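You operate a simulated robot arm through the tools that you are given. There is no shell and no other tool.

You run a simulated robot arm. Do the job below in one go: nothing can be reset, and whatever is moved stays where it is left.

## Task
Crank the twine back to 3 wraps, tie the box and shelve it.
Fine: the box on the winder has four, one crank notch a wrap; TIE lever, clamp to OPEN, then the raised shelf. Set down upright: beige pencil box.
Where things are to end (x, y in the base frame): beige pencil box within 0.06 m of [0.76, 0.87].

Only the result counts: the job must be done as asked and must still hold three seconds after the hand-in. Knocking over, shifting, dropping, spilling or breaking anything else fails it.

## Robot
A 6-joint arm with a three-finger gripper, fixed in place. Base frame: the origin is at the foot of the arm, x ahead of it, y to its left, z up. Lengths are in m, angles in degrees, forces in N, time in s.
Its first joint turns from -166.0 to 166.0 degrees. Payload 4.89 kg.
The tool frame sits at the grasp point between the pads (the TCP): z along the fingers, y along the line on which they close. The tips reach 0.03 m beyond it. Largest opening 0.164 m; the body of the gripper starts 0.125 m behind the TCP.
Orientation is that of the tool frame in the base frame, as [roll, pitch, yaw] about the fixed x, y, z axes, in that order (R = Rz(yaw) Ry(pitch) Rx(roll)). With the fingers straight down and closing along the base's y, the tool's x points along the base's -x, its y along +y and its z along -z.

## Interface
- The arm moves only by the tool arm_command. Its argument "series" is a list of rows, each a list of 6 numbers: the shift along the tool's x, y, z in m, then the turn, a rotation vector about the tool's x, y, z in degrees. In form: [[tx, ty, tz, rx, ry, rz], ...]. A call has 1 to 20 rows; each row is the pose to reach, as a shift and turn from the pose commanded when the call began, along the tool's axes at that moment. "jaw" is the finger opening in m, from 0 to 0.164, set as the call begins (left out, the last holds). A row lasts 0.2 s, in which the tool goes at most 0.05 m and 8.6 degrees; a call with a longer step from one row to the next is refused whole, and so is a gripper value outside its range. A pose out of reach is approached as far as the arm can. The call stops where the force on the tool passes 70 N (or 10 N more than at its start, if that is more) or the arm is blocked; 0.2 s more then pass. The fingers move at their own pace (about 0.108 m/s each) and stop on an object; they squeeze with about 39 N. The grip force told is the motor's: it shows also when the fingers shut on nothing. Time passes only in rows, and 0.2 s behind the last, so rows that repeat a pose let the fingers close. The reply holds the time, the measured pose of the TCP, the force on the tool along the base axes, the opening and the grip force, in the units named above and with some noise, with the torque about the TCP (base axes, N m) and any sound that the robot's microphone picked up, and new pictures: "pictures" is both (left out), scene, wrist or none.
- Cameras (640 x 400 px; columns grow to the right, rows downward): "scene" is fixed at [0.2104, -0.6669, 1.4749]; the picture's right is [0.85, -0.53, 0.00], its down [-0.18, -0.28, -0.94] and it looks along [0.50, 0.80, -0.33] (base axes); focal length 313 px, centre (320, 200). "wrist" rides on the gripper at [0.076, -0.002, -0.152] in the tool frame; the picture's right is [0.02, 1.00, 0.00], its down [-0.88, 0.02, -0.47] and it looks along [-0.47, 0.01, 0.88] (tool axes); focal length 247 px, centre (320, 200). There is no depth. A picture from a camera that has moved, and an enlarged one, comes with that camera's place and axes in the base frame and with its lens. The place of the scene camera against the robot may be out by one fixed shift of up to 0.025 m in any direction.
- lift_body(by): slides the trunk up (or, below 0, down) by that many m; the arm rides with it, the base frame stays. It gives what a move gives, with no picture.
- enlarge(camera, box): a new picture of the part [left, top, right, bottom] of that camera's present view, enlarged. The clock stands still meanwhile.
- job_done(): hands the job in; it is judged then, once.

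Places have to be worked out from the pictures, the camera data and where the tool is seen. Open the gripper and draw the arm clear of the work before you hand the job in, unless the task says otherwise.

The tools are called after ">>>" as name(argument=value, ...) on one line, values as JSON. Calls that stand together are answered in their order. arm_command: Moves the arm, as the interface text tells. Its arguments: {"type":"object","properties":{"series":{"type":"array","items":{"type":"array","items":{"type":"number"}}},"jaw":{"type":"number"},"pictures":{"type":"string","enum":["both","scene","wrist","none"]}},"required":["series"]} The other tools are called the same way: lift_body (by) slides the trunk up or down; enlarge (camera, box) takes an enlarged picture of a part of a camera's view; job_done () hands the job in.

At the start:

```text
clock: 0.0
tool_pos: [0.4591, 0.2686, 1.288]
tool_rot: [180.0, -0.1, 180.0]
force: [0.1, 0.7, 0.4]
torque: [-0.03, 0.0, -0.01]
width: 0.1638
grip_force: 0.1
trunk travel left (down, up): [-0.225, 0.165]
```

scene: 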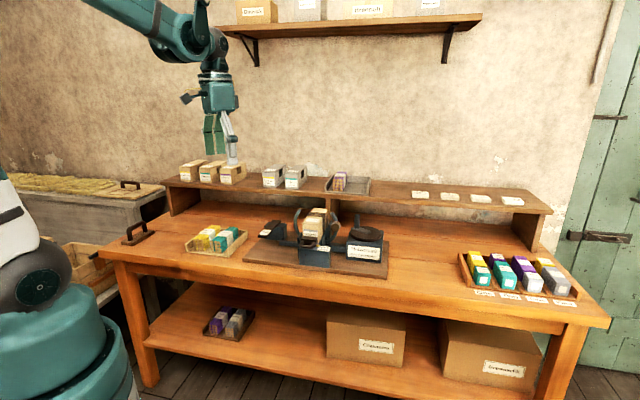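
wrist: 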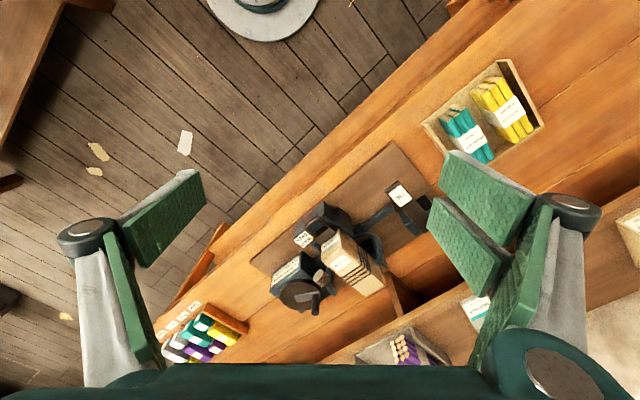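

The pictures show a bench with a winder in the middle and a raised shelf behind it. I'll enlarge both views to find the crank, lever, clamp and box.

>>> enlarge(camera="scene", box=[230, 190, 400, 290])

>>> enlarge(camera="wrist", box=[230, 140, 450, 340])

>>> enlarge(camera="scene", box=[160, 140, 560, 240])

```text
3.76 times, centred on (315, 240) of scene
camera zoom: at [0.2104, -0.6669, 1.4749], right [0.85, -0.53, 0.0], down [-0.18, -0.28, -0.94], along [0.5, 0.8, -0.33], focal length 1179 px, centre (339, 49)
```

zoom: 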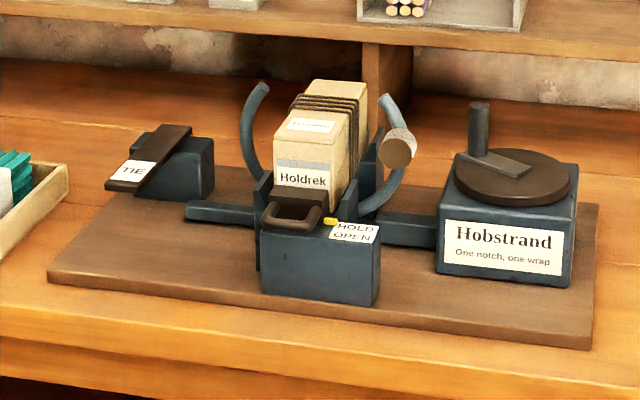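

```text
2.00 times, centred on (340, 240) of wrist
camera zoom: at [0.382, 0.2668, 1.4403], right [-0.02, 1.0, 0.0], down [0.88, 0.02, 0.47], along [0.47, 0.01, -0.88], focal length 494 px, centre (280, 120)
```

zoom: 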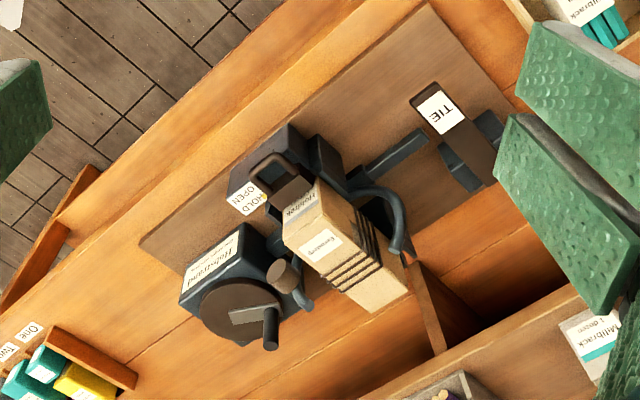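

```text
1.60 times, centred on (360, 190) of scene
camera zoom: at [0.2104, -0.6669, 1.4749], right [0.85, -0.53, 0.0], down [-0.18, -0.28, -0.94], along [0.5, 0.8, -0.33], focal length 501 px, centre (256, 216)
```

zoom: 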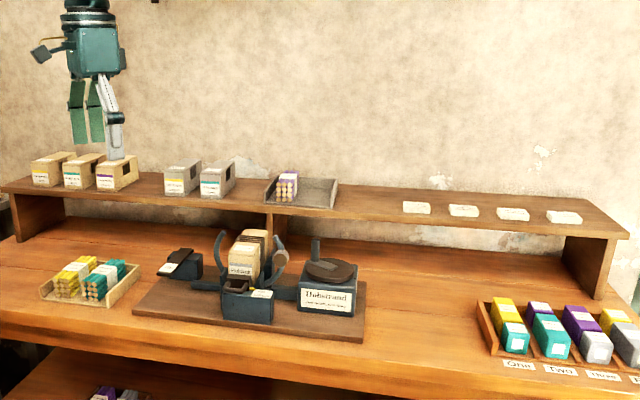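

By triangulation the box top is near (0.79, 0.32, 0.985), the crank disc near (0.99, 0.22, 0.92), and the bench is turned about 45°. I'll turn the wrist camera square to the bench and move over the winder, staying high, to inspect it.

>>> arm_command(series=[[-0.03, 0, 0, 0, 0, -7.33], [-0.06, -0.005, 0, 0, 0, -14.67], [-0.09, -0.01, 0, 0, 0, -22], [-0.12, -0.015, 0, 0, 0, -29.33], [-0.15, -0.02, 0, 0, 0, -36.67], [-0.18, -0.02, 0, 0, 0, -44]])

```text
clock: 1.4
tool_pos: [0.6379, 0.2494, 1.2877]
tool_rot: [-180.0, 0.0, -136.0]
force: [-0.9, -0.9, 1.1]
torque: [0.06, -0.16, -0.02]
width: 0.164
grip_force: 0.0
trunk travel left (down, up): [-0.225, 0.165]
camera wrist: at [0.5835, 0.1942, 1.4403], right [-0.71, 0.7, 0.0], down [0.62, 0.63, 0.47], along [0.33, 0.34, -0.88], focal length 247 px, centre (320, 200)
```

scene: 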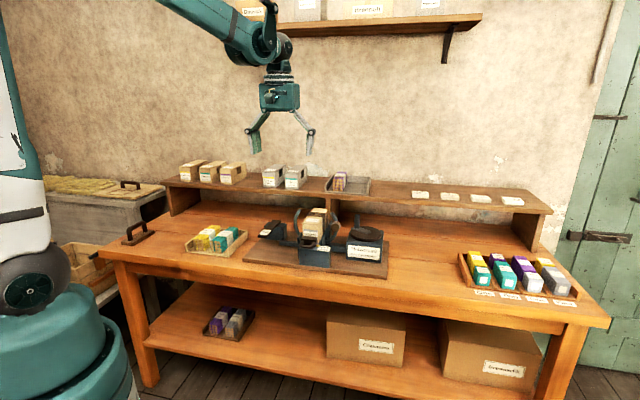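
wrist: 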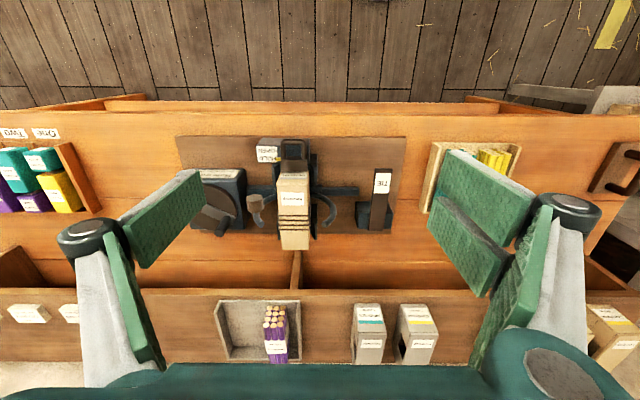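

The camera is now square with the bench. I'll enlarge the winder and shelf in this view.

>>> enlarge(camera="wrist", box=[170, 130, 410, 280])

>>> enlarge(camera="wrist", box=[200, 270, 500, 400])

>>> enlarge(camera="scene", box=[170, 150, 310, 220])

>>> enlarge(camera="scene", box=[280, 200, 350, 270])

>>> enlarge(camera="scene", box=[335, 210, 395, 270])

```text
2.67 times, centred on (290, 205) of wrist
camera zoom: at [0.5835, 0.1942, 1.4403], right [-0.71, 0.7, 0.0], down [0.62, 0.63, 0.47], along [0.33, 0.34, -0.88], focal length 659 px, centre (400, 187)
```

zoom: 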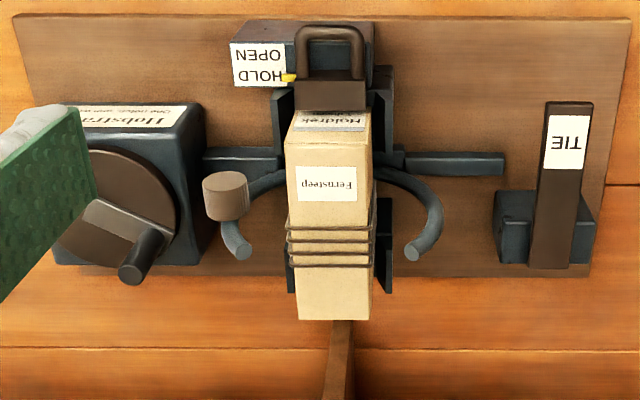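

```text
2.13 times, centred on (350, 335) of wrist
camera zoom: at [0.5835, 0.1942, 1.4403], right [-0.71, 0.7, 0.0], down [0.62, 0.63, 0.47], along [0.33, 0.34, -0.88], focal length 527 px, centre (256, -88)
```

zoom: 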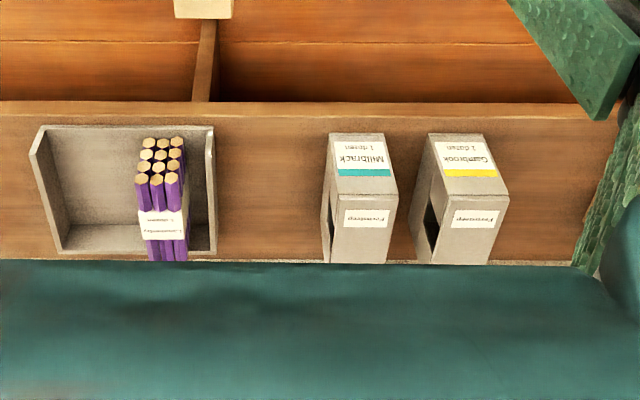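

```text
4.57 times, centred on (240, 185) of scene
camera zoom: at [0.2104, -0.6669, 1.4749], right [0.85, -0.53, 0.0], down [-0.18, -0.28, -0.94], along [0.5, 0.8, -0.33], focal length 1432 px, centre (686, 269)
```

zoom: 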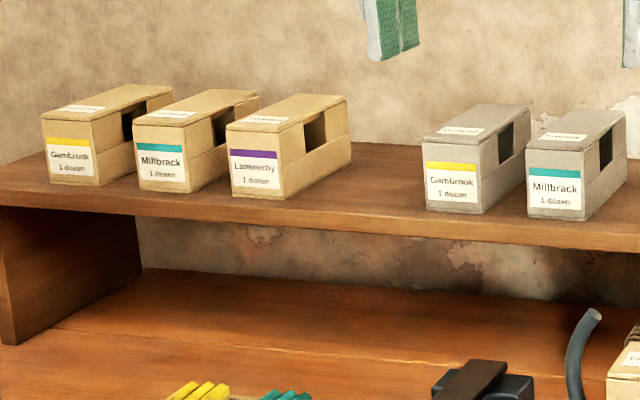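

```text
5.71 times, centred on (315, 235) of scene
camera zoom: at [0.2104, -0.6669, 1.4749], right [0.85, -0.53, 0.0], down [-0.18, -0.28, -0.94], along [0.5, 0.8, -0.33], focal length 1790 px, centre (349, 0)
```

zoom: 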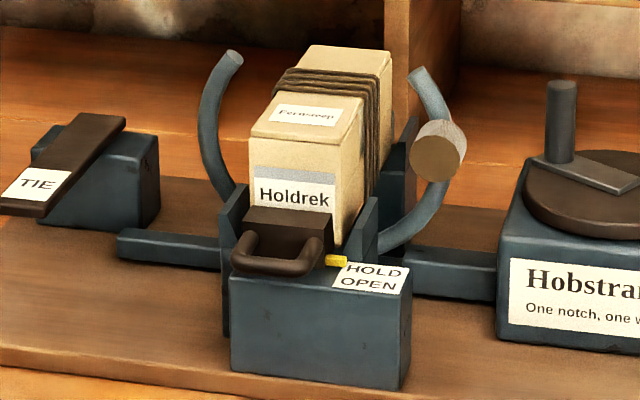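

```text
6.67 times, centred on (365, 240) of scene
camera zoom: at [0.2104, -0.6669, 1.4749], right [0.85, -0.53, 0.0], down [-0.18, -0.28, -0.94], along [0.5, 0.8, -0.33], focal length 2088 px, centre (20, -67)
```

zoom: 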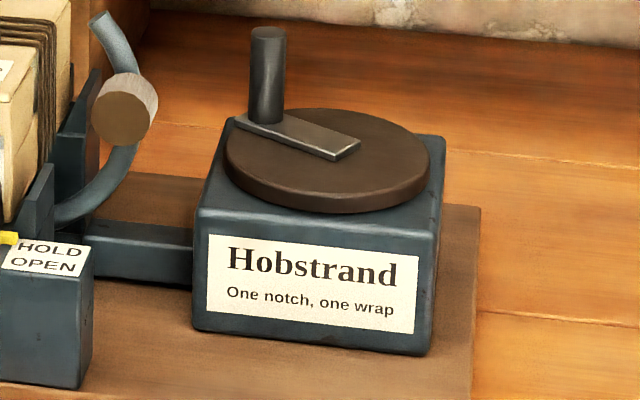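

In bench axes (L is bench-left, B is bench-back), I get these positions:
- **Crank post:** (L -0.49, B 0.87), top at z ≈ 0.996, about 0.044 m from a disc centre at (L -0.532, B 0.845).
- **Shelf:** top at z ≈ 1.026.
- **Target slot:** just right of the third beige box.

I'll move the tool high above the crank, turned so the jaws straddle the post along its tangent, to test reach there.

>>> arm_command(series=[[-0.02, -0.018, 0.0115, 0, 0, 8.08], [-0.04, -0.036, 0.023, 0, 0, 16.17], [-0.061, -0.053, 0.0345, 0, 0, 24.25], [-0.081, -0.071, 0.046, 0, 0, 32.33], [-0.101, -0.089, 0.0575, 0, 0, 40.4], [-0.121, -0.107, 0.069, 0, 0, 48.5], [-0.142, -0.125, 0.0805, 0, 0, 56.6], [-0.162, -0.142, 0.092, 0, 0, 64.7], [-0.182, -0.16, 0.1035, 0, 0, 72.75], [-0.202, -0.178, 0.115, 0, 0, 80.8], [-0.222, -0.196, 0.1265, 0, 0, 88.9], [-0.2427, -0.2136, 0.138, 0, 0, 97]], jaw=0.06)

```text
clock: 4.0
tool_pos: [0.9606, 0.2638, 1.1494]
tool_rot: [180.0, 0.0, 126.9]
force: [-0.9, -1.2, 1.0]
torque: [0.02, -0.16, -0.02]
width: 0.0599
grip_force: 0.0
trunk travel left (down, up): [-0.225, 0.165]
camera wrist: at [0.9131, 0.323, 1.3025], right [0.79, 0.62, 0.0], down [0.54, -0.69, 0.47], along [0.29, -0.37, -0.88], focal length 247 px, centre (320, 200)
```

scene: 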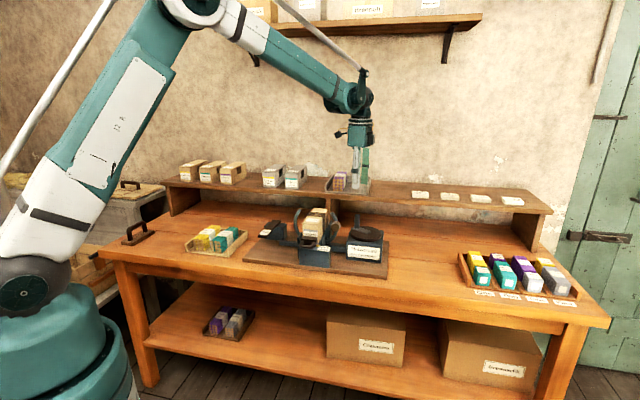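
wrist: 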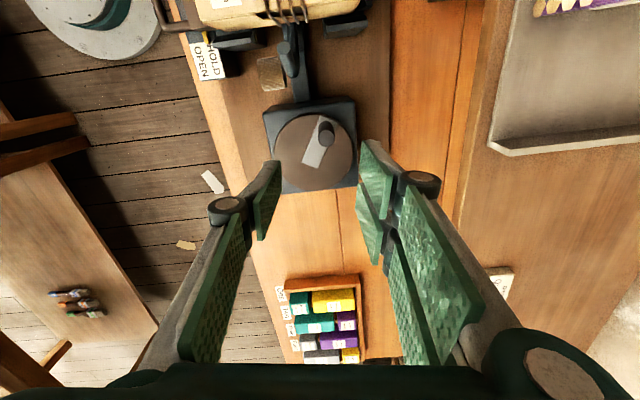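

Reach is fine here. I'll zoom in on the crank to refine its location.

>>> enlarge(camera="wrist", box=[250, 80, 370, 200])

>>> enlarge(camera="wrist", box=[150, 0, 390, 110])

```text
3.33 times, centred on (310, 140) of wrist
camera zoom: at [0.9131, 0.323, 1.3025], right [0.79, 0.62, 0.0], down [0.54, -0.69, 0.47], along [0.29, -0.37, -0.88], focal length 823 px, centre (353, 400)
```

zoom: 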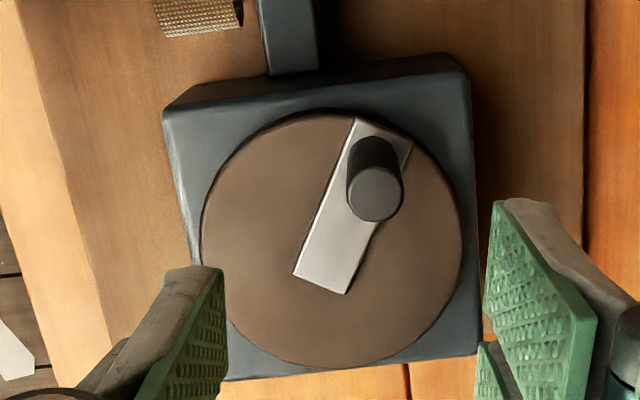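

```text
2.67 times, centred on (270, 55) of wrist
camera zoom: at [0.9131, 0.323, 1.3025], right [0.79, 0.62, 0.0], down [0.54, -0.69, 0.47], along [0.29, -0.37, -0.88], focal length 659 px, centre (453, 587)
```

zoom: 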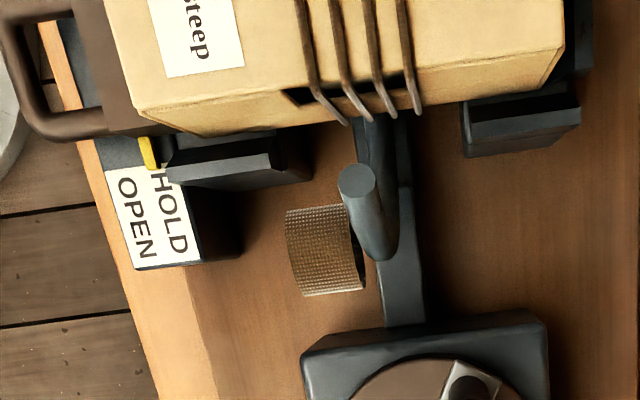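

Refined positions: post axis at (0.967, 0.268) with its top at about 0.996, and disc centre at (0.976, 0.225). I'll descend with the jaws straddling the post.

>>> arm_command(series=[[-0.0005, 0.0076, 0.02, 0, 0, 0], [-0.0005, 0.0076, 0.05, 0, 0, 0], [-0.0005, 0.0076, 0.08, 0, 0, 0], [-0.0005, 0.0076, 0.1, 0, 0, 0], [-0.0005, 0.0076, 0.115, 0, 0, 0]], jaw=0.05)

```text
clock: 5.2
tool_pos: [0.967, 0.2678, 1.0344]
tool_rot: [-180.0, 0.0, 127.0]
force: [-0.2, -0.2, 0.5]
torque: [0.0, -0.07, 0.0]
width: 0.0498
grip_force: 0.0
trunk travel left (down, up): [-0.225, 0.165]
camera wrist: at [0.9197, 0.327, 1.1867], right [0.79, 0.62, 0.0], down [0.55, -0.69, 0.47], along [0.29, -0.37, -0.88], focal length 247 px, centre (320, 200)
```

scene: 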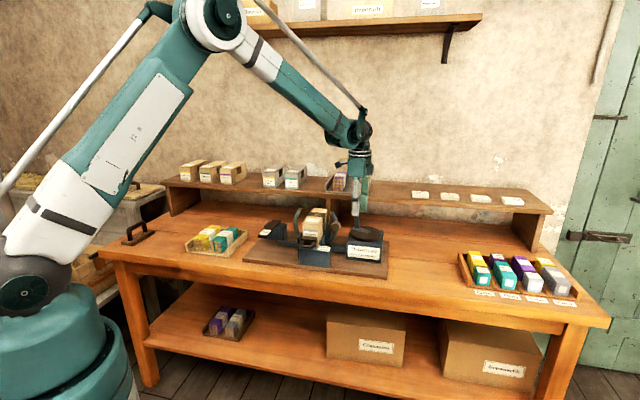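
wrist: 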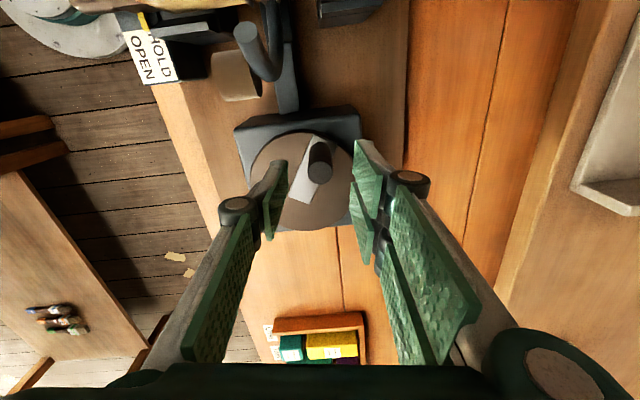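

The post is centred between the fingers across the closing direction, but I want to check its position along the tool's x before descending further.

>>> enlarge(camera="wrist", box=[250, 120, 390, 240])

>>> enlarge(camera="scene", box=[325, 170, 405, 270])

```text
3.33 times, centred on (320, 180) of wrist
camera zoom: at [0.9197, 0.327, 1.1867], right [0.79, 0.62, 0.0], down [0.55, -0.69, 0.47], along [0.29, -0.37, -0.88], focal length 823 px, centre (320, 267)
```

zoom: 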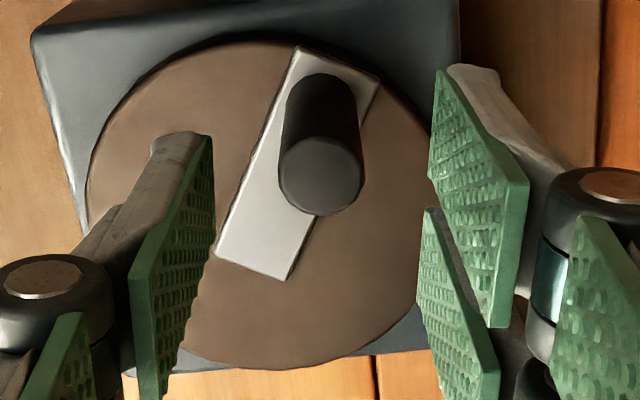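

```text
4.00 times, centred on (365, 220) of scene
camera zoom: at [0.2104, -0.6669, 1.4749], right [0.85, -0.53, 0.0], down [-0.18, -0.28, -0.94], along [0.5, 0.8, -0.33], focal length 1253 px, centre (140, 120)
```

zoom: 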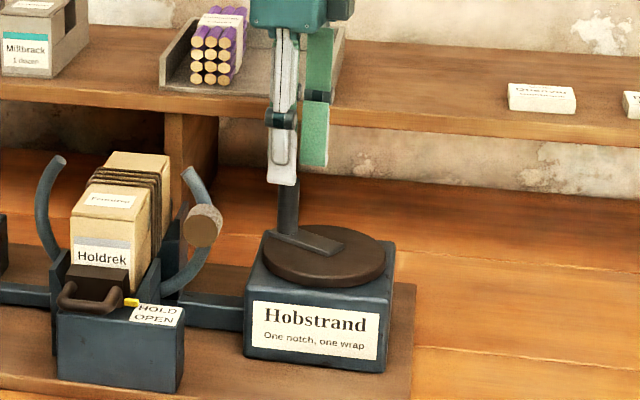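

The zoom confirms the post lies on the tool axis: predicted row 173, seen 172. I'll descend to z ≈ 0.988 and narrow the jaws to a loose cage.

>>> arm_command(series=[[0, 0, 0.015, 0, 0, 0], [0, 0, 0.03, 0, 0, 0], [0, 0, 0.046, 0, 0, 0]], pictures="none")

>>> arm_command(series=[[0, 0, 0, 0, 0, 0], [0, 0, 0, 0, 0, 0]], jaw=0.03, pictures="wrist")

```text
clock: 6.0
tool_pos: [0.9688, 0.2676, 0.9889]
tool_rot: [180.0, 0.0, 127.0]
force: [0.0, -0.7, -0.3]
torque: [0.03, -0.08, 0.0]
width: 0.0498
grip_force: 0.1
trunk travel left (down, up): [-0.225, 0.165]
```

```text
clock: 6.6
tool_pos: [0.9672, 0.2682, 0.988]
tool_rot: [-179.9, 0.0, 127.0]
force: [0.0, -0.3, -0.8]
torque: [-0.03, 0.0, -0.04]
width: 0.03
grip_force: 0.0
trunk travel left (down, up): [-0.225, 0.165]
camera wrist: at [0.921, 0.3278, 1.1412], right [0.79, 0.62, 0.0], down [0.55, -0.69, 0.47], along [0.29, -0.37, -0.88], focal length 247 px, centre (320, 200)
```

wrist: 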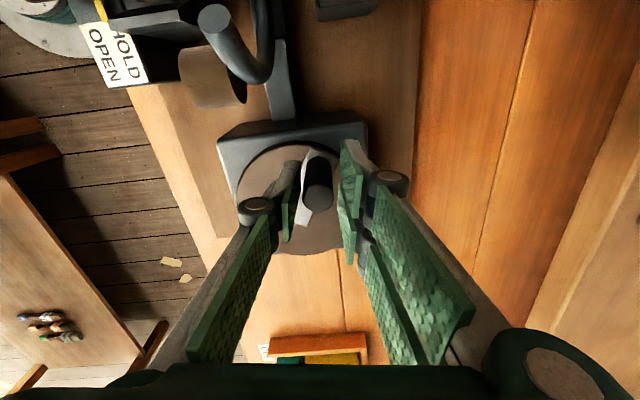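

The post is caged with no contact force. I'll push it counter-clockwise along its arc in small steps, listening for a notch click.

>>> arm_command(series=[[0.0014, -0.0036, 0, 0, 0, 0], [0.0026, -0.0071, 0, 0, 0, 0], [0.0035, -0.0109, 0, 0, 0, 0], [0.0039, -0.0147, 0, 0, 0, 0]])

```text
clock: 7.6
tool_pos: [0.9536, 0.2604, 0.9891]
tool_rot: [179.9, 0.0, 126.9]
force: [0.9, 0.5, 0.1]
torque: [0.0, 0.0, 0.0]
width: 0.0304
grip_force: 0.2
trunk travel left (down, up): [-0.225, 0.165]
camera wrist: at [0.9067, 0.3214, 1.1416], right [0.79, 0.62, 0.0], down [0.55, -0.69, 0.47], along [0.29, -0.37, -0.88], focal length 247 px, centre (320, 200)
```

scene: 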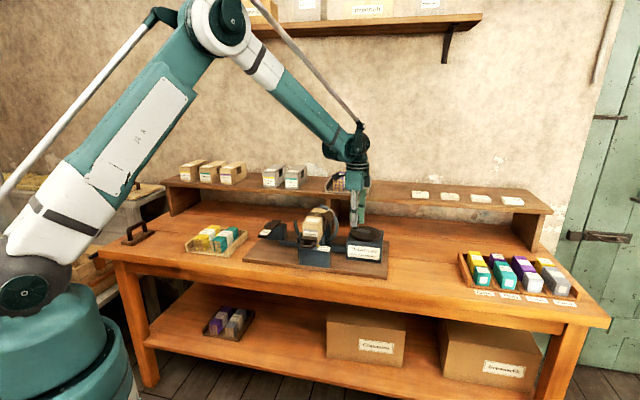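
wrist: 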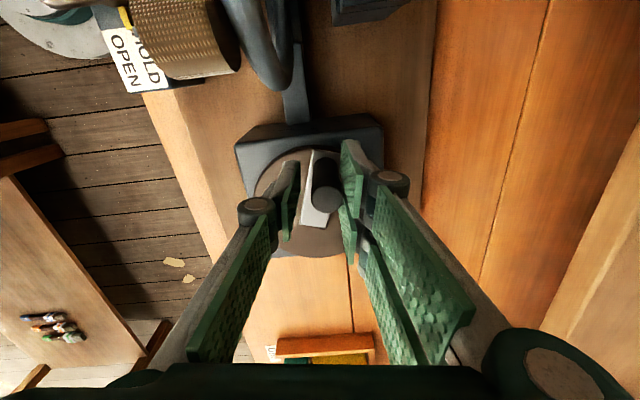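

The crank is turning freely and the spool arm has moved. I'll check how the winder looks now.

>>> enlarge(camera="scene", box=[270, 190, 400, 280])

>>> enlarge(camera="wrist", box=[240, 130, 400, 270])

```text
4.44 times, centred on (335, 235) of scene
camera zoom: at [0.2104, -0.6669, 1.4749], right [0.85, -0.53, 0.0], down [-0.18, -0.28, -0.94], along [0.5, 0.8, -0.33], focal length 1392 px, centre (253, 44)
```

zoom: 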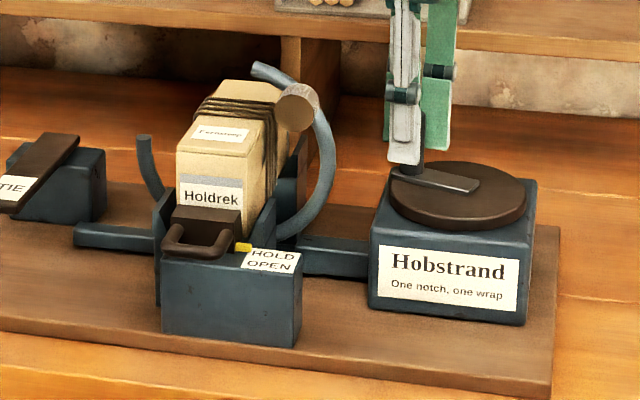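

```text
2.86 times, centred on (320, 200) of wrist
camera zoom: at [0.9067, 0.3214, 1.1416], right [0.79, 0.62, 0.0], down [0.55, -0.69, 0.47], along [0.29, -0.37, -0.88], focal length 706 px, centre (320, 200)
```

zoom: 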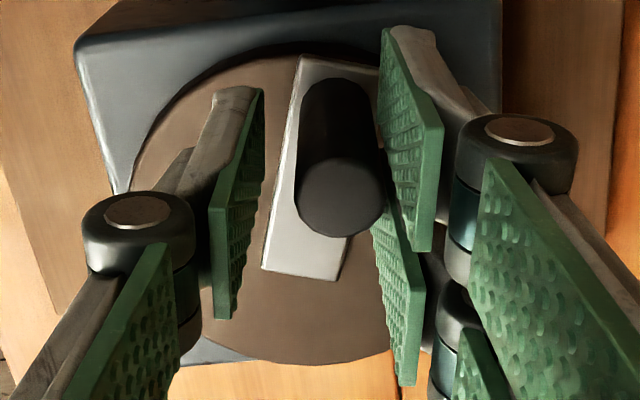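

The loop and spool sweep round the box as the crank turns, roughly four times faster than the crank. No click yet, so I'll continue along the arc, rotating the tool with it.

>>> arm_command(series=[[0.0002, -0.0039, 0, 0, 0, -4], [0, -0.0077, 0, 0, 0, -8], [-0.0004, -0.0115, 0, 0, 0, -12], [-0.0012, -0.0152, 0, 0, 0, -16]])

```text
clock: 8.6
tool_pos: [0.9407, 0.2527, 0.9873]
tool_rot: [-180.0, 0.0, 143.0]
force: [-0.6, -0.6, -0.6]
torque: [-0.01, 0.02, 0.0]
width: 0.0301
grip_force: 0.1
trunk travel left (down, up): [-0.225, 0.165]
camera wrist: at [0.8793, 0.2968, 1.1404], right [0.58, 0.81, 0.0], down [0.72, -0.51, 0.47], along [0.38, -0.28, -0.88], focal length 247 px, centre (320, 200)
```

scene: 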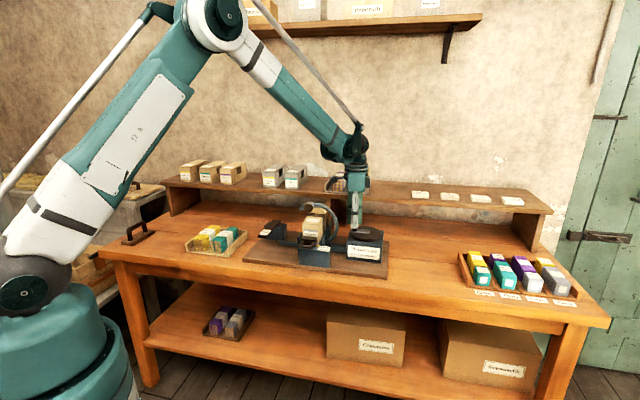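
wrist: 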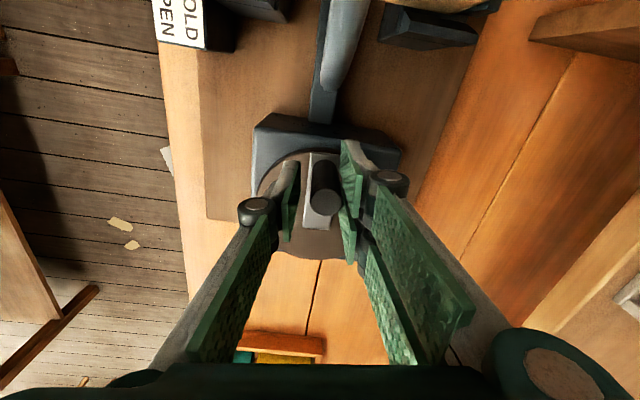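

No click yet and the forces are negligible. I'll continue.

>>> arm_command(series=[[-0.0001, -0.0038, 0, 0, 0, -5], [-0.0005, -0.0076, 0, 0, 0, -10], [-0.0013, -0.0115, 0, 0, 0, -15], [-0.0024, -0.0151, 0, 0, 0, -20]], pictures="scene")

>>> enlarge(camera="scene", box=[270, 190, 400, 280])

```text
clock: 9.6
tool_pos: [0.9344, 0.2386, 0.9887]
tool_rot: [179.9, -0.1, 163.0]
force: [-1.2, -0.3, 0.2]
torque: [0.0, 0.0, 0.0]
width: 0.0302
grip_force: 0.7
trunk travel left (down, up): [-0.225, 0.165]
```

scene: 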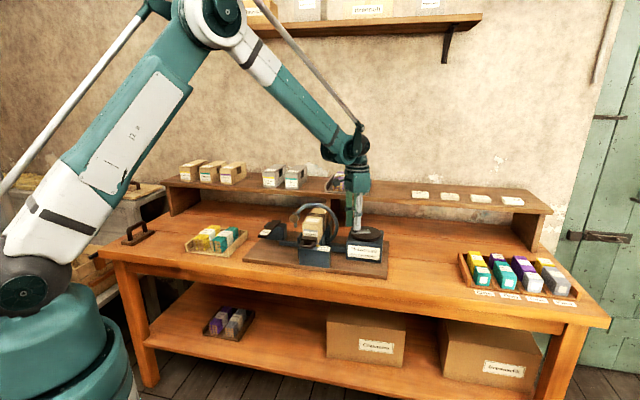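

```text
4.44 times, centred on (335, 235) of scene
camera zoom: at [0.2104, -0.6669, 1.4749], right [0.85, -0.53, 0.0], down [-0.18, -0.28, -0.94], along [0.5, 0.8, -0.33], focal length 1392 px, centre (253, 44)
```

zoom: 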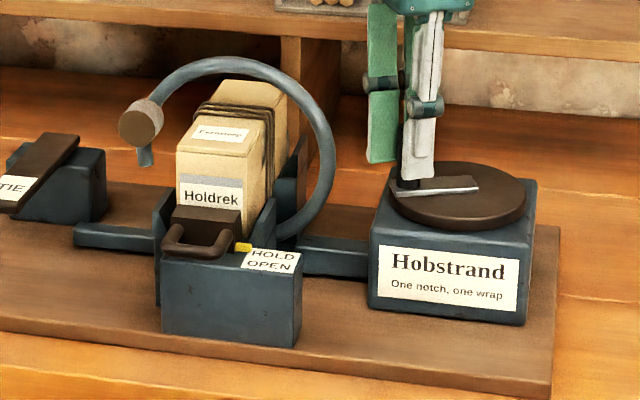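

The wraps look different, so I'll zoom in to count them.

>>> enlarge(camera="scene", box=[295, 200, 335, 240])

>>> enlarge(camera="wrist", box=[200, 0, 460, 160])

```text
10.00 times, centred on (315, 220) of scene
camera zoom: at [0.2104, -0.6669, 1.4749], right [0.85, -0.53, 0.0], down [-0.18, -0.28, -0.94], along [0.5, 0.8, -0.33], focal length 3132 px, centre (370, 0)
```

zoom: 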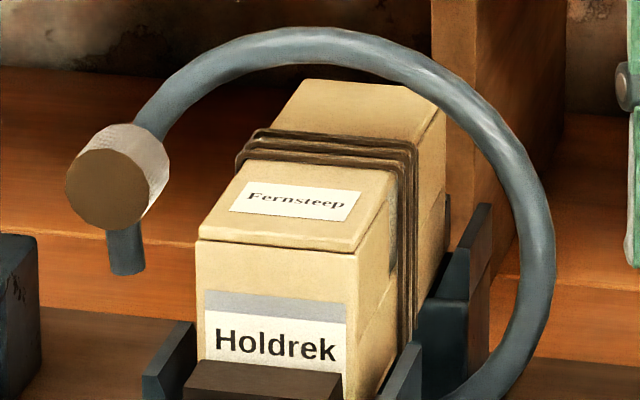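

```text
2.46 times, centred on (330, 80) of wrist
camera zoom: at [0.8608, 0.259, 1.1407], right [0.27, 0.96, 0.0], down [0.85, -0.24, 0.47], along [0.46, -0.13, -0.88], focal length 608 px, centre (295, 495)
```

zoom: 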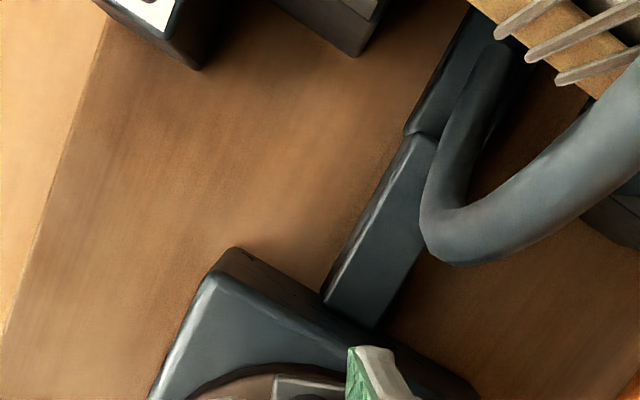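

Three wraps now show, so counter-clockwise is the right direction. To see where the detent pulls the crank, I'll widen the jaws in place and check whether the post shifts.

>>> enlarge(camera="wrist", box=[240, 120, 400, 270])

>>> arm_command(series=[[-0.0024, -0.0151, 0, 0, 0, -20], [-0.0024, -0.0151, 0, 0, 0, -20]], jaw=0.055, pictures="none")

>>> enlarge(camera="wrist", box=[240, 120, 400, 270])

```text
2.67 times, centred on (320, 195) of wrist
camera zoom: at [0.8608, 0.259, 1.1407], right [0.27, 0.96, 0.0], down [0.85, -0.24, 0.47], along [0.46, -0.13, -0.88], focal length 659 px, centre (320, 213)
```

zoom: 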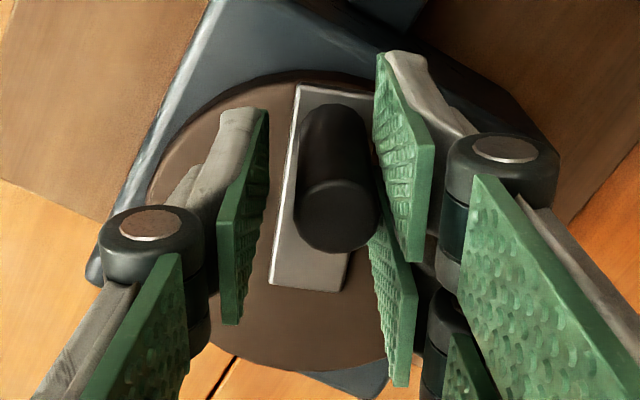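

```text
refused: row 1 steps farther than a row can; nothing moved
```

```text
2.67 times, centred on (320, 195) of wrist
camera zoom: at [0.8608, 0.259, 1.1407], right [0.27, 0.96, 0.0], down [0.85, -0.24, 0.47], along [0.46, -0.13, -0.88], focal length 659 px, centre (320, 213)
```

zoom: 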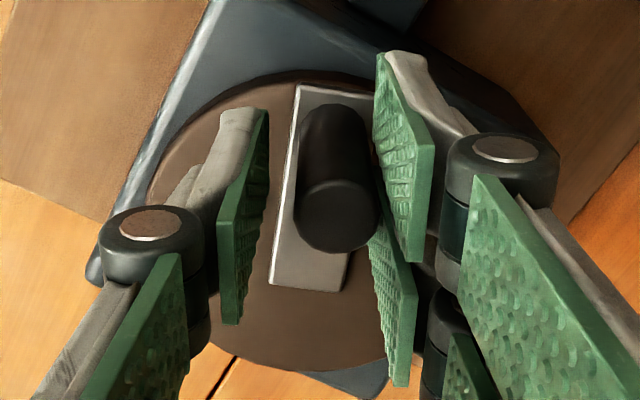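

That row was mistaken because shifts count from the present pose, so it was refused. I'll hold position and only widen the jaws.

>>> arm_command(series=[[0, 0, 0, 0, 0, 0], [0, 0, 0, 0, 0, 0], [0, 0, 0, 0, 0, 0]], jaw=0.055, pictures="none")

>>> enlarge(camera="wrist", box=[240, 120, 400, 270])

>>> enlarge(camera="scene", box=[270, 190, 400, 280])

```text
clock: 10.4
tool_pos: [0.9351, 0.2391, 0.9875]
tool_rot: [-180.0, -0.1, 162.9]
force: [0.0, -0.2, 0.1]
torque: [-0.01, -0.02, -0.01]
width: 0.055
grip_force: 0.0
trunk travel left (down, up): [-0.225, 0.165]
```

```text
2.67 times, centred on (320, 195) of wrist
camera zoom: at [0.8609, 0.2592, 1.1407], right [0.27, 0.96, 0.0], down [0.85, -0.24, 0.47], along [0.46, -0.13, -0.88], focal length 659 px, centre (320, 213)
```

zoom: 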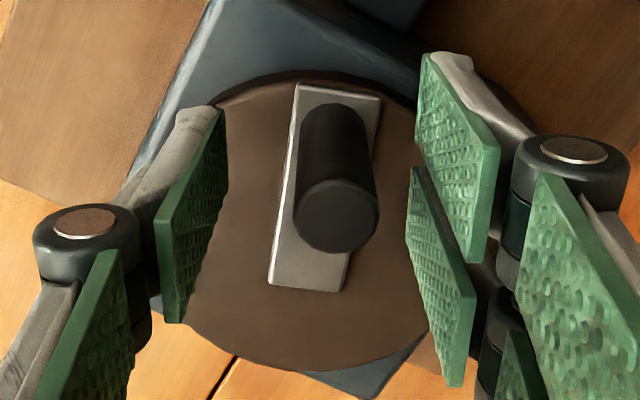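

```text
4.44 times, centred on (335, 235) of scene
camera zoom: at [0.2104, -0.6669, 1.4749], right [0.85, -0.53, 0.0], down [-0.18, -0.28, -0.94], along [0.5, 0.8, -0.33], focal length 1392 px, centre (253, 44)
```

zoom: 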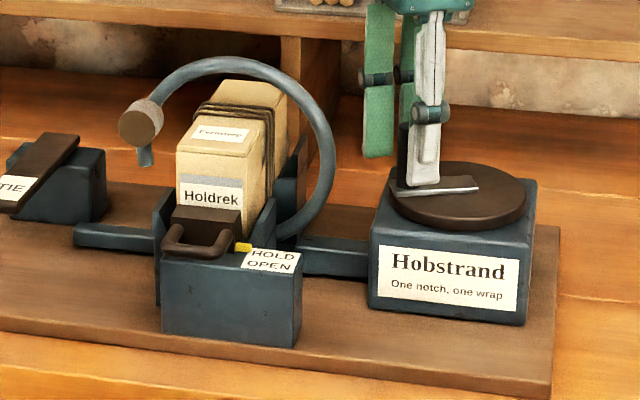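

The post stays where it was left. The crank has turned about 58° and the loop about 178°, so a notch should be about 120°, which brings the loop full circle, open at the top. I'll re-cage the post and continue to roughly 90°.

>>> arm_command(series=[[0, 0, 0, 0, 0, 0], [0.0005, -0.002, 0, 0, 0, -5], [-0.0001, -0.0072, 0, 0, 0, -12], [-0.0014, -0.0129, 0, 0, 0, -19], [-0.0033, -0.0178, 0, 0, 0, -26], [-0.0057, -0.0224, 0, 0, 0, -33]], jaw=0.03)

>>> enlarge(camera="scene", box=[270, 190, 400, 280])

>>> enlarge(camera="scene", box=[295, 200, 335, 240])

```text
clock: 11.8
tool_pos: [0.9356, 0.2163, 0.988]
tool_rot: [-179.9, 0.0, -163.9]
force: [0.4, 0.1, -0.8]
torque: [-0.01, 0.01, 0.01]
width: 0.0301
grip_force: 0.0
trunk travel left (down, up): [-0.225, 0.165]
camera wrist: at [0.8616, 0.1929, 1.141], right [-0.3, 0.95, 0.0], down [0.84, 0.26, 0.47], along [0.45, 0.14, -0.88], focal length 247 px, centre (320, 200)
```

scene: 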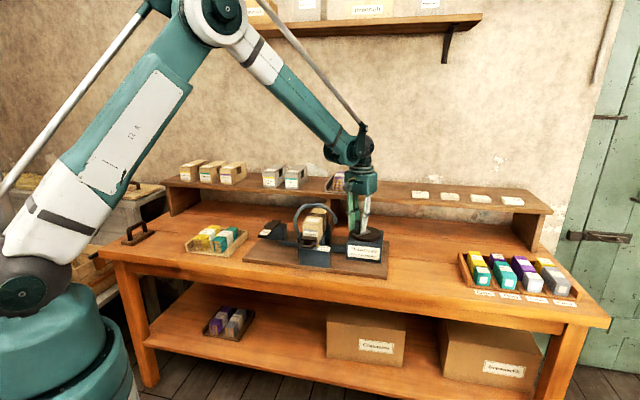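
wrist: 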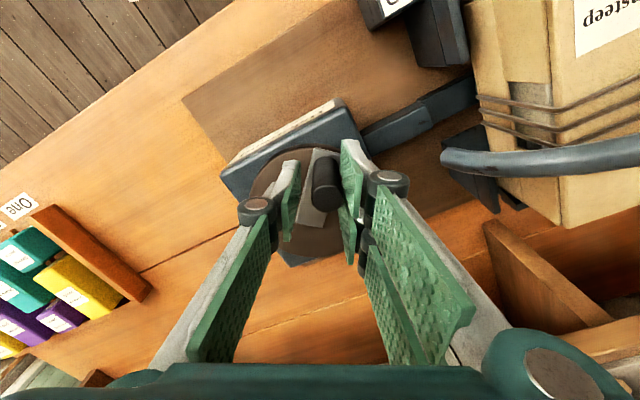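

```text
4.44 times, centred on (335, 235) of scene
camera zoom: at [0.2104, -0.6669, 1.4749], right [0.85, -0.53, 0.0], down [-0.18, -0.28, -0.94], along [0.5, 0.8, -0.33], focal length 1392 px, centre (253, 44)
```

zoom: 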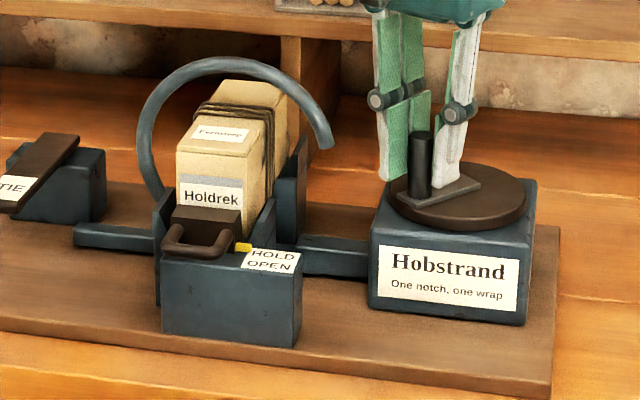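

```text
10.00 times, centred on (315, 220) of scene
camera zoom: at [0.2104, -0.6669, 1.4749], right [0.85, -0.53, 0.0], down [-0.18, -0.28, -0.94], along [0.5, 0.8, -0.33], focal length 3132 px, centre (370, 0)
```

zoom: 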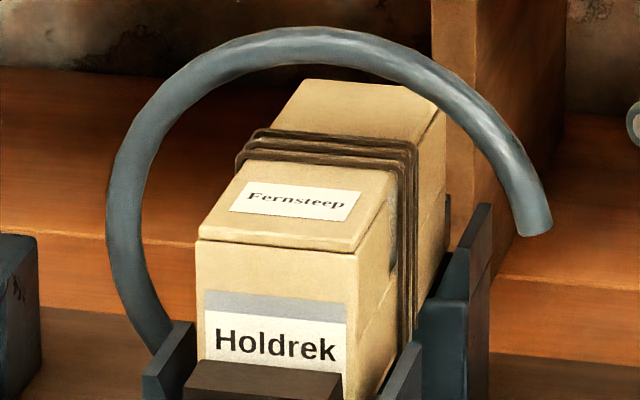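

Still three wraps, with the loop about two-thirds round. I'll continue towards the full notch.

>>> arm_command(series=[[0, -0.0051, 0, 0, 0, -7], [-0.0009, -0.0103, 0, 0, 0, -14], [-0.0023, -0.0154, 0, 0, 0, -21], [-0.0042, -0.02, 0, 0, 0, -28]])

>>> enlarge(camera="scene", box=[270, 190, 400, 280])

>>> enlarge(camera="wrist", box=[240, 120, 400, 270])

```text
clock: 12.8
tool_pos: [0.9445, 0.1987, 0.9875]
tool_rot: [179.9, 0.0, -135.9]
force: [0.3, 0.4, 1.0]
torque: [0.02, -0.02, 0.02]
width: 0.0299
grip_force: 0.1
trunk travel left (down, up): [-0.225, 0.165]
camera wrist: at [0.8905, 0.1432, 1.1413], right [-0.71, 0.7, 0.0], down [0.62, 0.63, 0.47], along [0.33, 0.34, -0.88], focal length 247 px, centre (320, 200)
```

scene: 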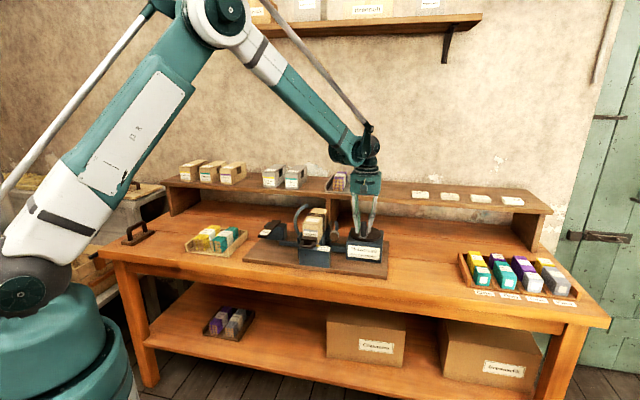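
wrist: 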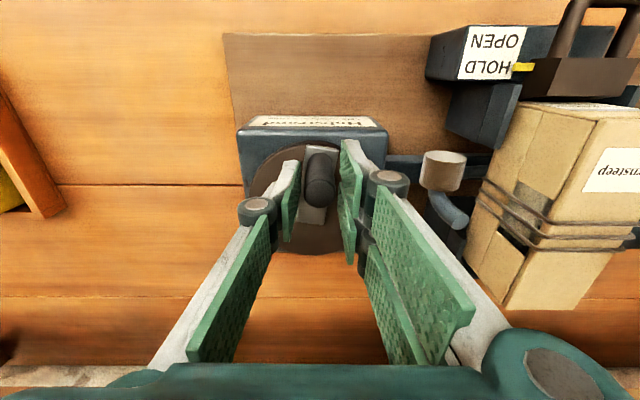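

```text
4.44 times, centred on (335, 235) of scene
camera zoom: at [0.2104, -0.6669, 1.4749], right [0.85, -0.53, 0.0], down [-0.18, -0.28, -0.94], along [0.5, 0.8, -0.33], focal length 1392 px, centre (253, 44)
```

zoom: 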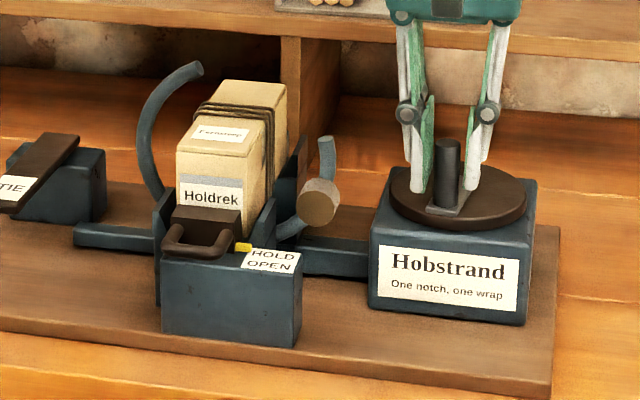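

```text
2.67 times, centred on (320, 195) of wrist
camera zoom: at [0.8905, 0.1432, 1.1413], right [-0.71, 0.7, 0.0], down [0.62, 0.63, 0.47], along [0.33, 0.34, -0.88], focal length 659 px, centre (320, 213)
```

zoom: 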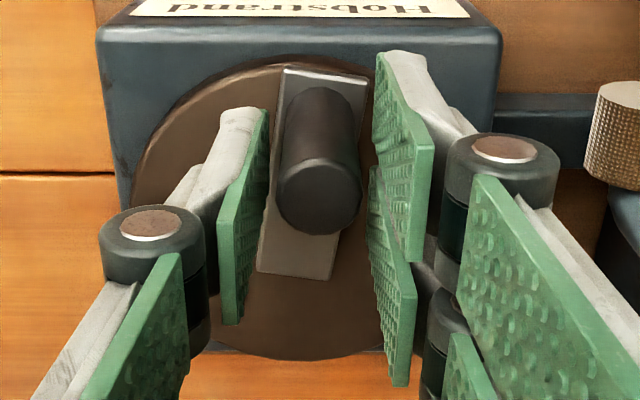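

The spool is about 27° short of its start angle, meaning about 9° of crank. I'll push that last bit.

>>> arm_command(series=[[0, -0.003, 0, 0, 0, -4], [-0.0003, -0.0067, 0, 0, 0, -9], [-0.0003, -0.0067, 0, 0, 0, -9]], pictures="wrist")

>>> enlarge(camera="scene", box=[270, 190, 400, 280])

>>> enlarge(camera="scene", box=[295, 200, 335, 240])

```text
clock: 13.6
tool_pos: [0.9504, 0.1938, 0.988]
tool_rot: [180.0, 0.0, -127.0]
force: [0.2, -0.9, 0.8]
torque: [-0.02, 0.02, 0.01]
width: 0.0301
grip_force: 0.2
trunk travel left (down, up): [-0.225, 0.165]
camera wrist: at [0.9048, 0.1309, 1.1413], right [-0.81, 0.58, 0.0], down [0.51, 0.72, 0.47], along [0.28, 0.38, -0.88], focal length 247 px, centre (320, 200)
```

wrist: 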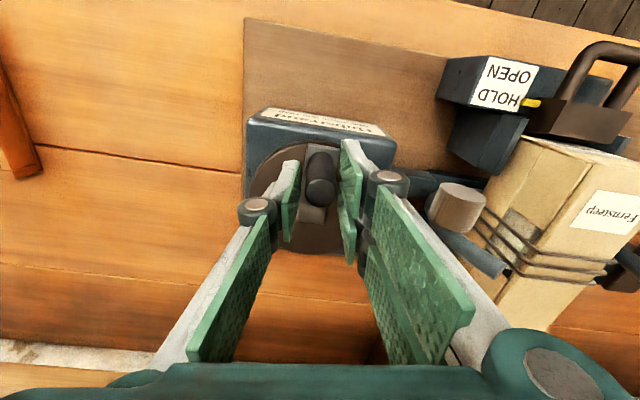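

```text
4.44 times, centred on (335, 235) of scene
camera zoom: at [0.2104, -0.6669, 1.4749], right [0.85, -0.53, 0.0], down [-0.18, -0.28, -0.94], along [0.5, 0.8, -0.33], focal length 1392 px, centre (253, 44)
```

zoom: 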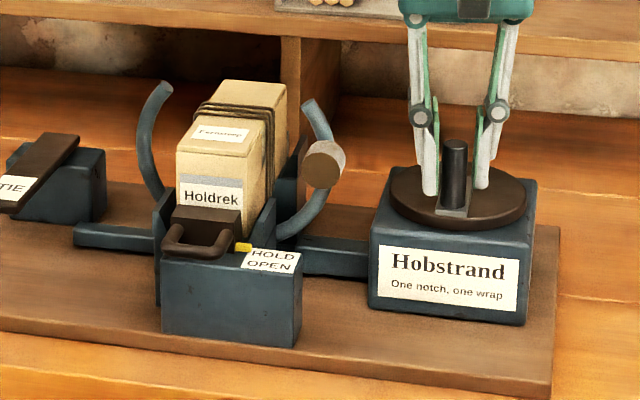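

```text
10.00 times, centred on (315, 220) of scene
camera zoom: at [0.2104, -0.6669, 1.4749], right [0.85, -0.53, 0.0], down [-0.18, -0.28, -0.94], along [0.5, 0.8, -0.33], focal length 3132 px, centre (370, 0)
```

zoom: 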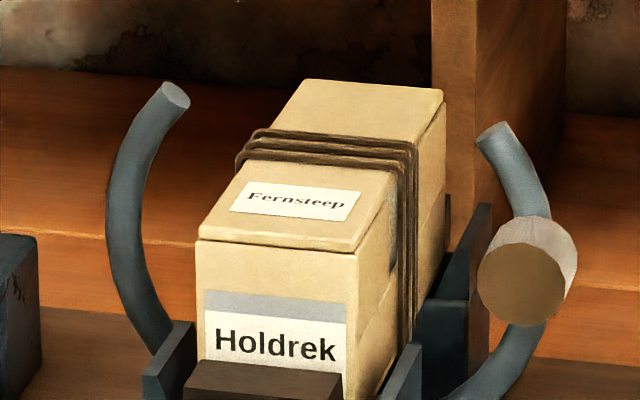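

The spool and loop match their starting position to within a pixel, and exactly three wraps remain. I'll open the jaws and lift straight off the post.

>>> arm_command(series=[[0, 0, 0, 0, 0, 0], [0, 0, 0, 0, 0, 0], [0, 0, -0.02, 0, 0, 0], [0, 0, -0.05, 0, 0, 0], [0, 0, -0.09, 0, 0, 0], [0, 0, -0.13, 0, 0, 0], [0, 0, -0.17, 0, 0, 0]], jaw=0.05)

>>> enlarge(camera="scene", box=[230, 190, 400, 290])

```text
clock: 15.2
tool_pos: [0.9483, 0.1934, 1.157]
tool_rot: [180.0, 0.0, -127.1]
force: [0.8, 0.2, -0.8]
torque: [-0.01, 0.14, -0.02]
width: 0.0498
grip_force: 0.0
trunk travel left (down, up): [-0.225, 0.165]
camera wrist: at [0.9044, 0.1314, 1.3106], right [-0.81, 0.58, 0.0], down [0.52, 0.71, 0.47], along [0.28, 0.38, -0.88], focal length 247 px, centre (320, 200)
```

scene: 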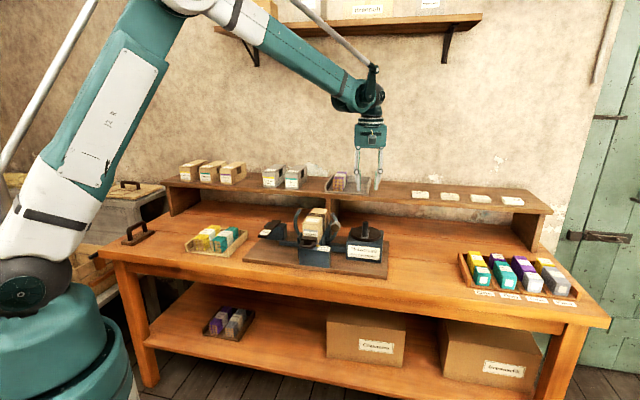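
wrist: 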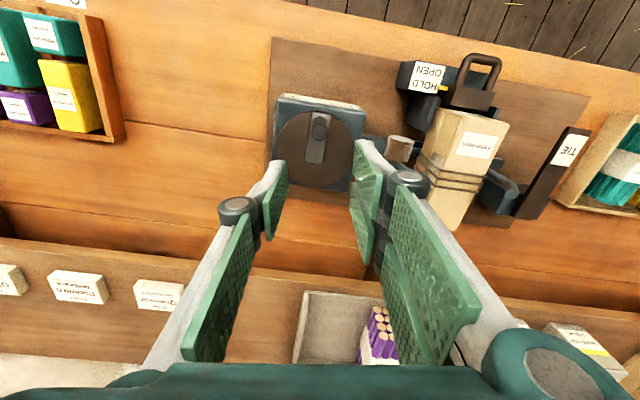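

```text
3.76 times, centred on (315, 240) of scene
camera zoom: at [0.2104, -0.6669, 1.4749], right [0.85, -0.53, 0.0], down [-0.18, -0.28, -0.94], along [0.5, 0.8, -0.33], focal length 1179 px, centre (339, 49)
```

zoom: 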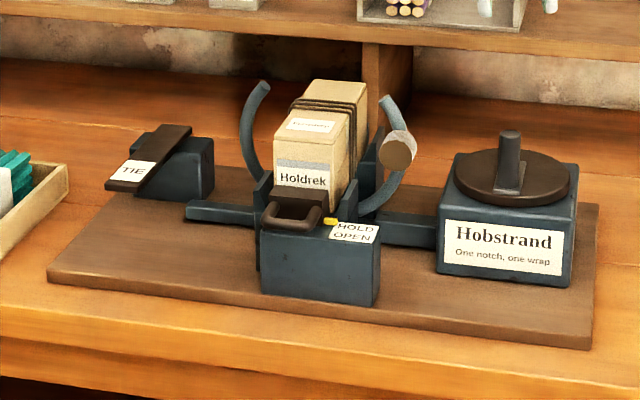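

The crank holds its place and the winder looks exactly as at the start, but with three wraps. Next I'll move across at height to above the TIE plate (x ≈ 0.64, y ≈ 0.46, top z ≈ 0.917), closing the jaws and aligning with the bench.

>>> arm_command(series=[[-0.0025, 0.04, 0, 0, 0, 0.8], [-0.005, 0.081, 0, 0, 0, 1.6], [-0.0076, 0.1215, 0, 0, 0, 2.4], [-0.0102, 0.162, 0, 0, 0, 3.2], [-0.0127, 0.2025, 0, 0, 0, 4], [-0.0152, 0.243, 0, 0, 0, 4.8], [-0.0178, 0.2834, 0, 0, 0, 5.6], [-0.0203, 0.3239, 0, 0, 0, 6.4], [-0.0229, 0.3644, 0, 0, 0, 7.2], [-0.0254, 0.4049, 0, 0, 0, 8]], jaw=0, pictures="wrist")

>>> enlarge(camera="wrist", box=[160, 20, 400, 200])

```text
clock: 17.4
tool_pos: [0.6416, 0.4562, 1.1556]
tool_rot: [-180.0, -0.1, -134.9]
force: [1.3, -0.2, -0.3]
torque: [0.11, 0.18, -0.01]
width: 0.0
grip_force: 39.5
trunk travel left (down, up): [-0.225, 0.165]
camera wrist: at [0.5877, 0.4005, 1.3088], right [-0.72, 0.69, 0.0], down [0.61, 0.64, 0.47], along [0.33, 0.34, -0.88], focal length 247 px, centre (320, 200)
```

wrist: 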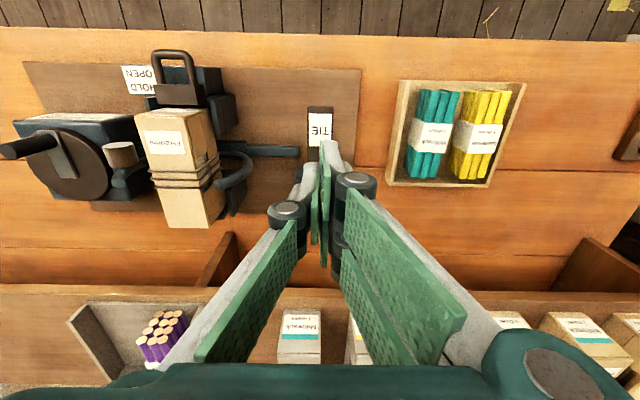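

```text
2.22 times, centred on (280, 110) of wrist
camera zoom: at [0.5877, 0.4005, 1.3088], right [-0.72, 0.69, 0.0], down [0.61, 0.64, 0.47], along [0.33, 0.34, -0.88], focal length 549 px, centre (409, 400)
```

zoom: 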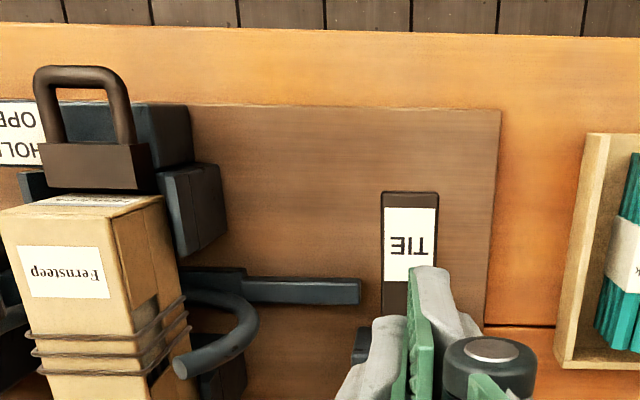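

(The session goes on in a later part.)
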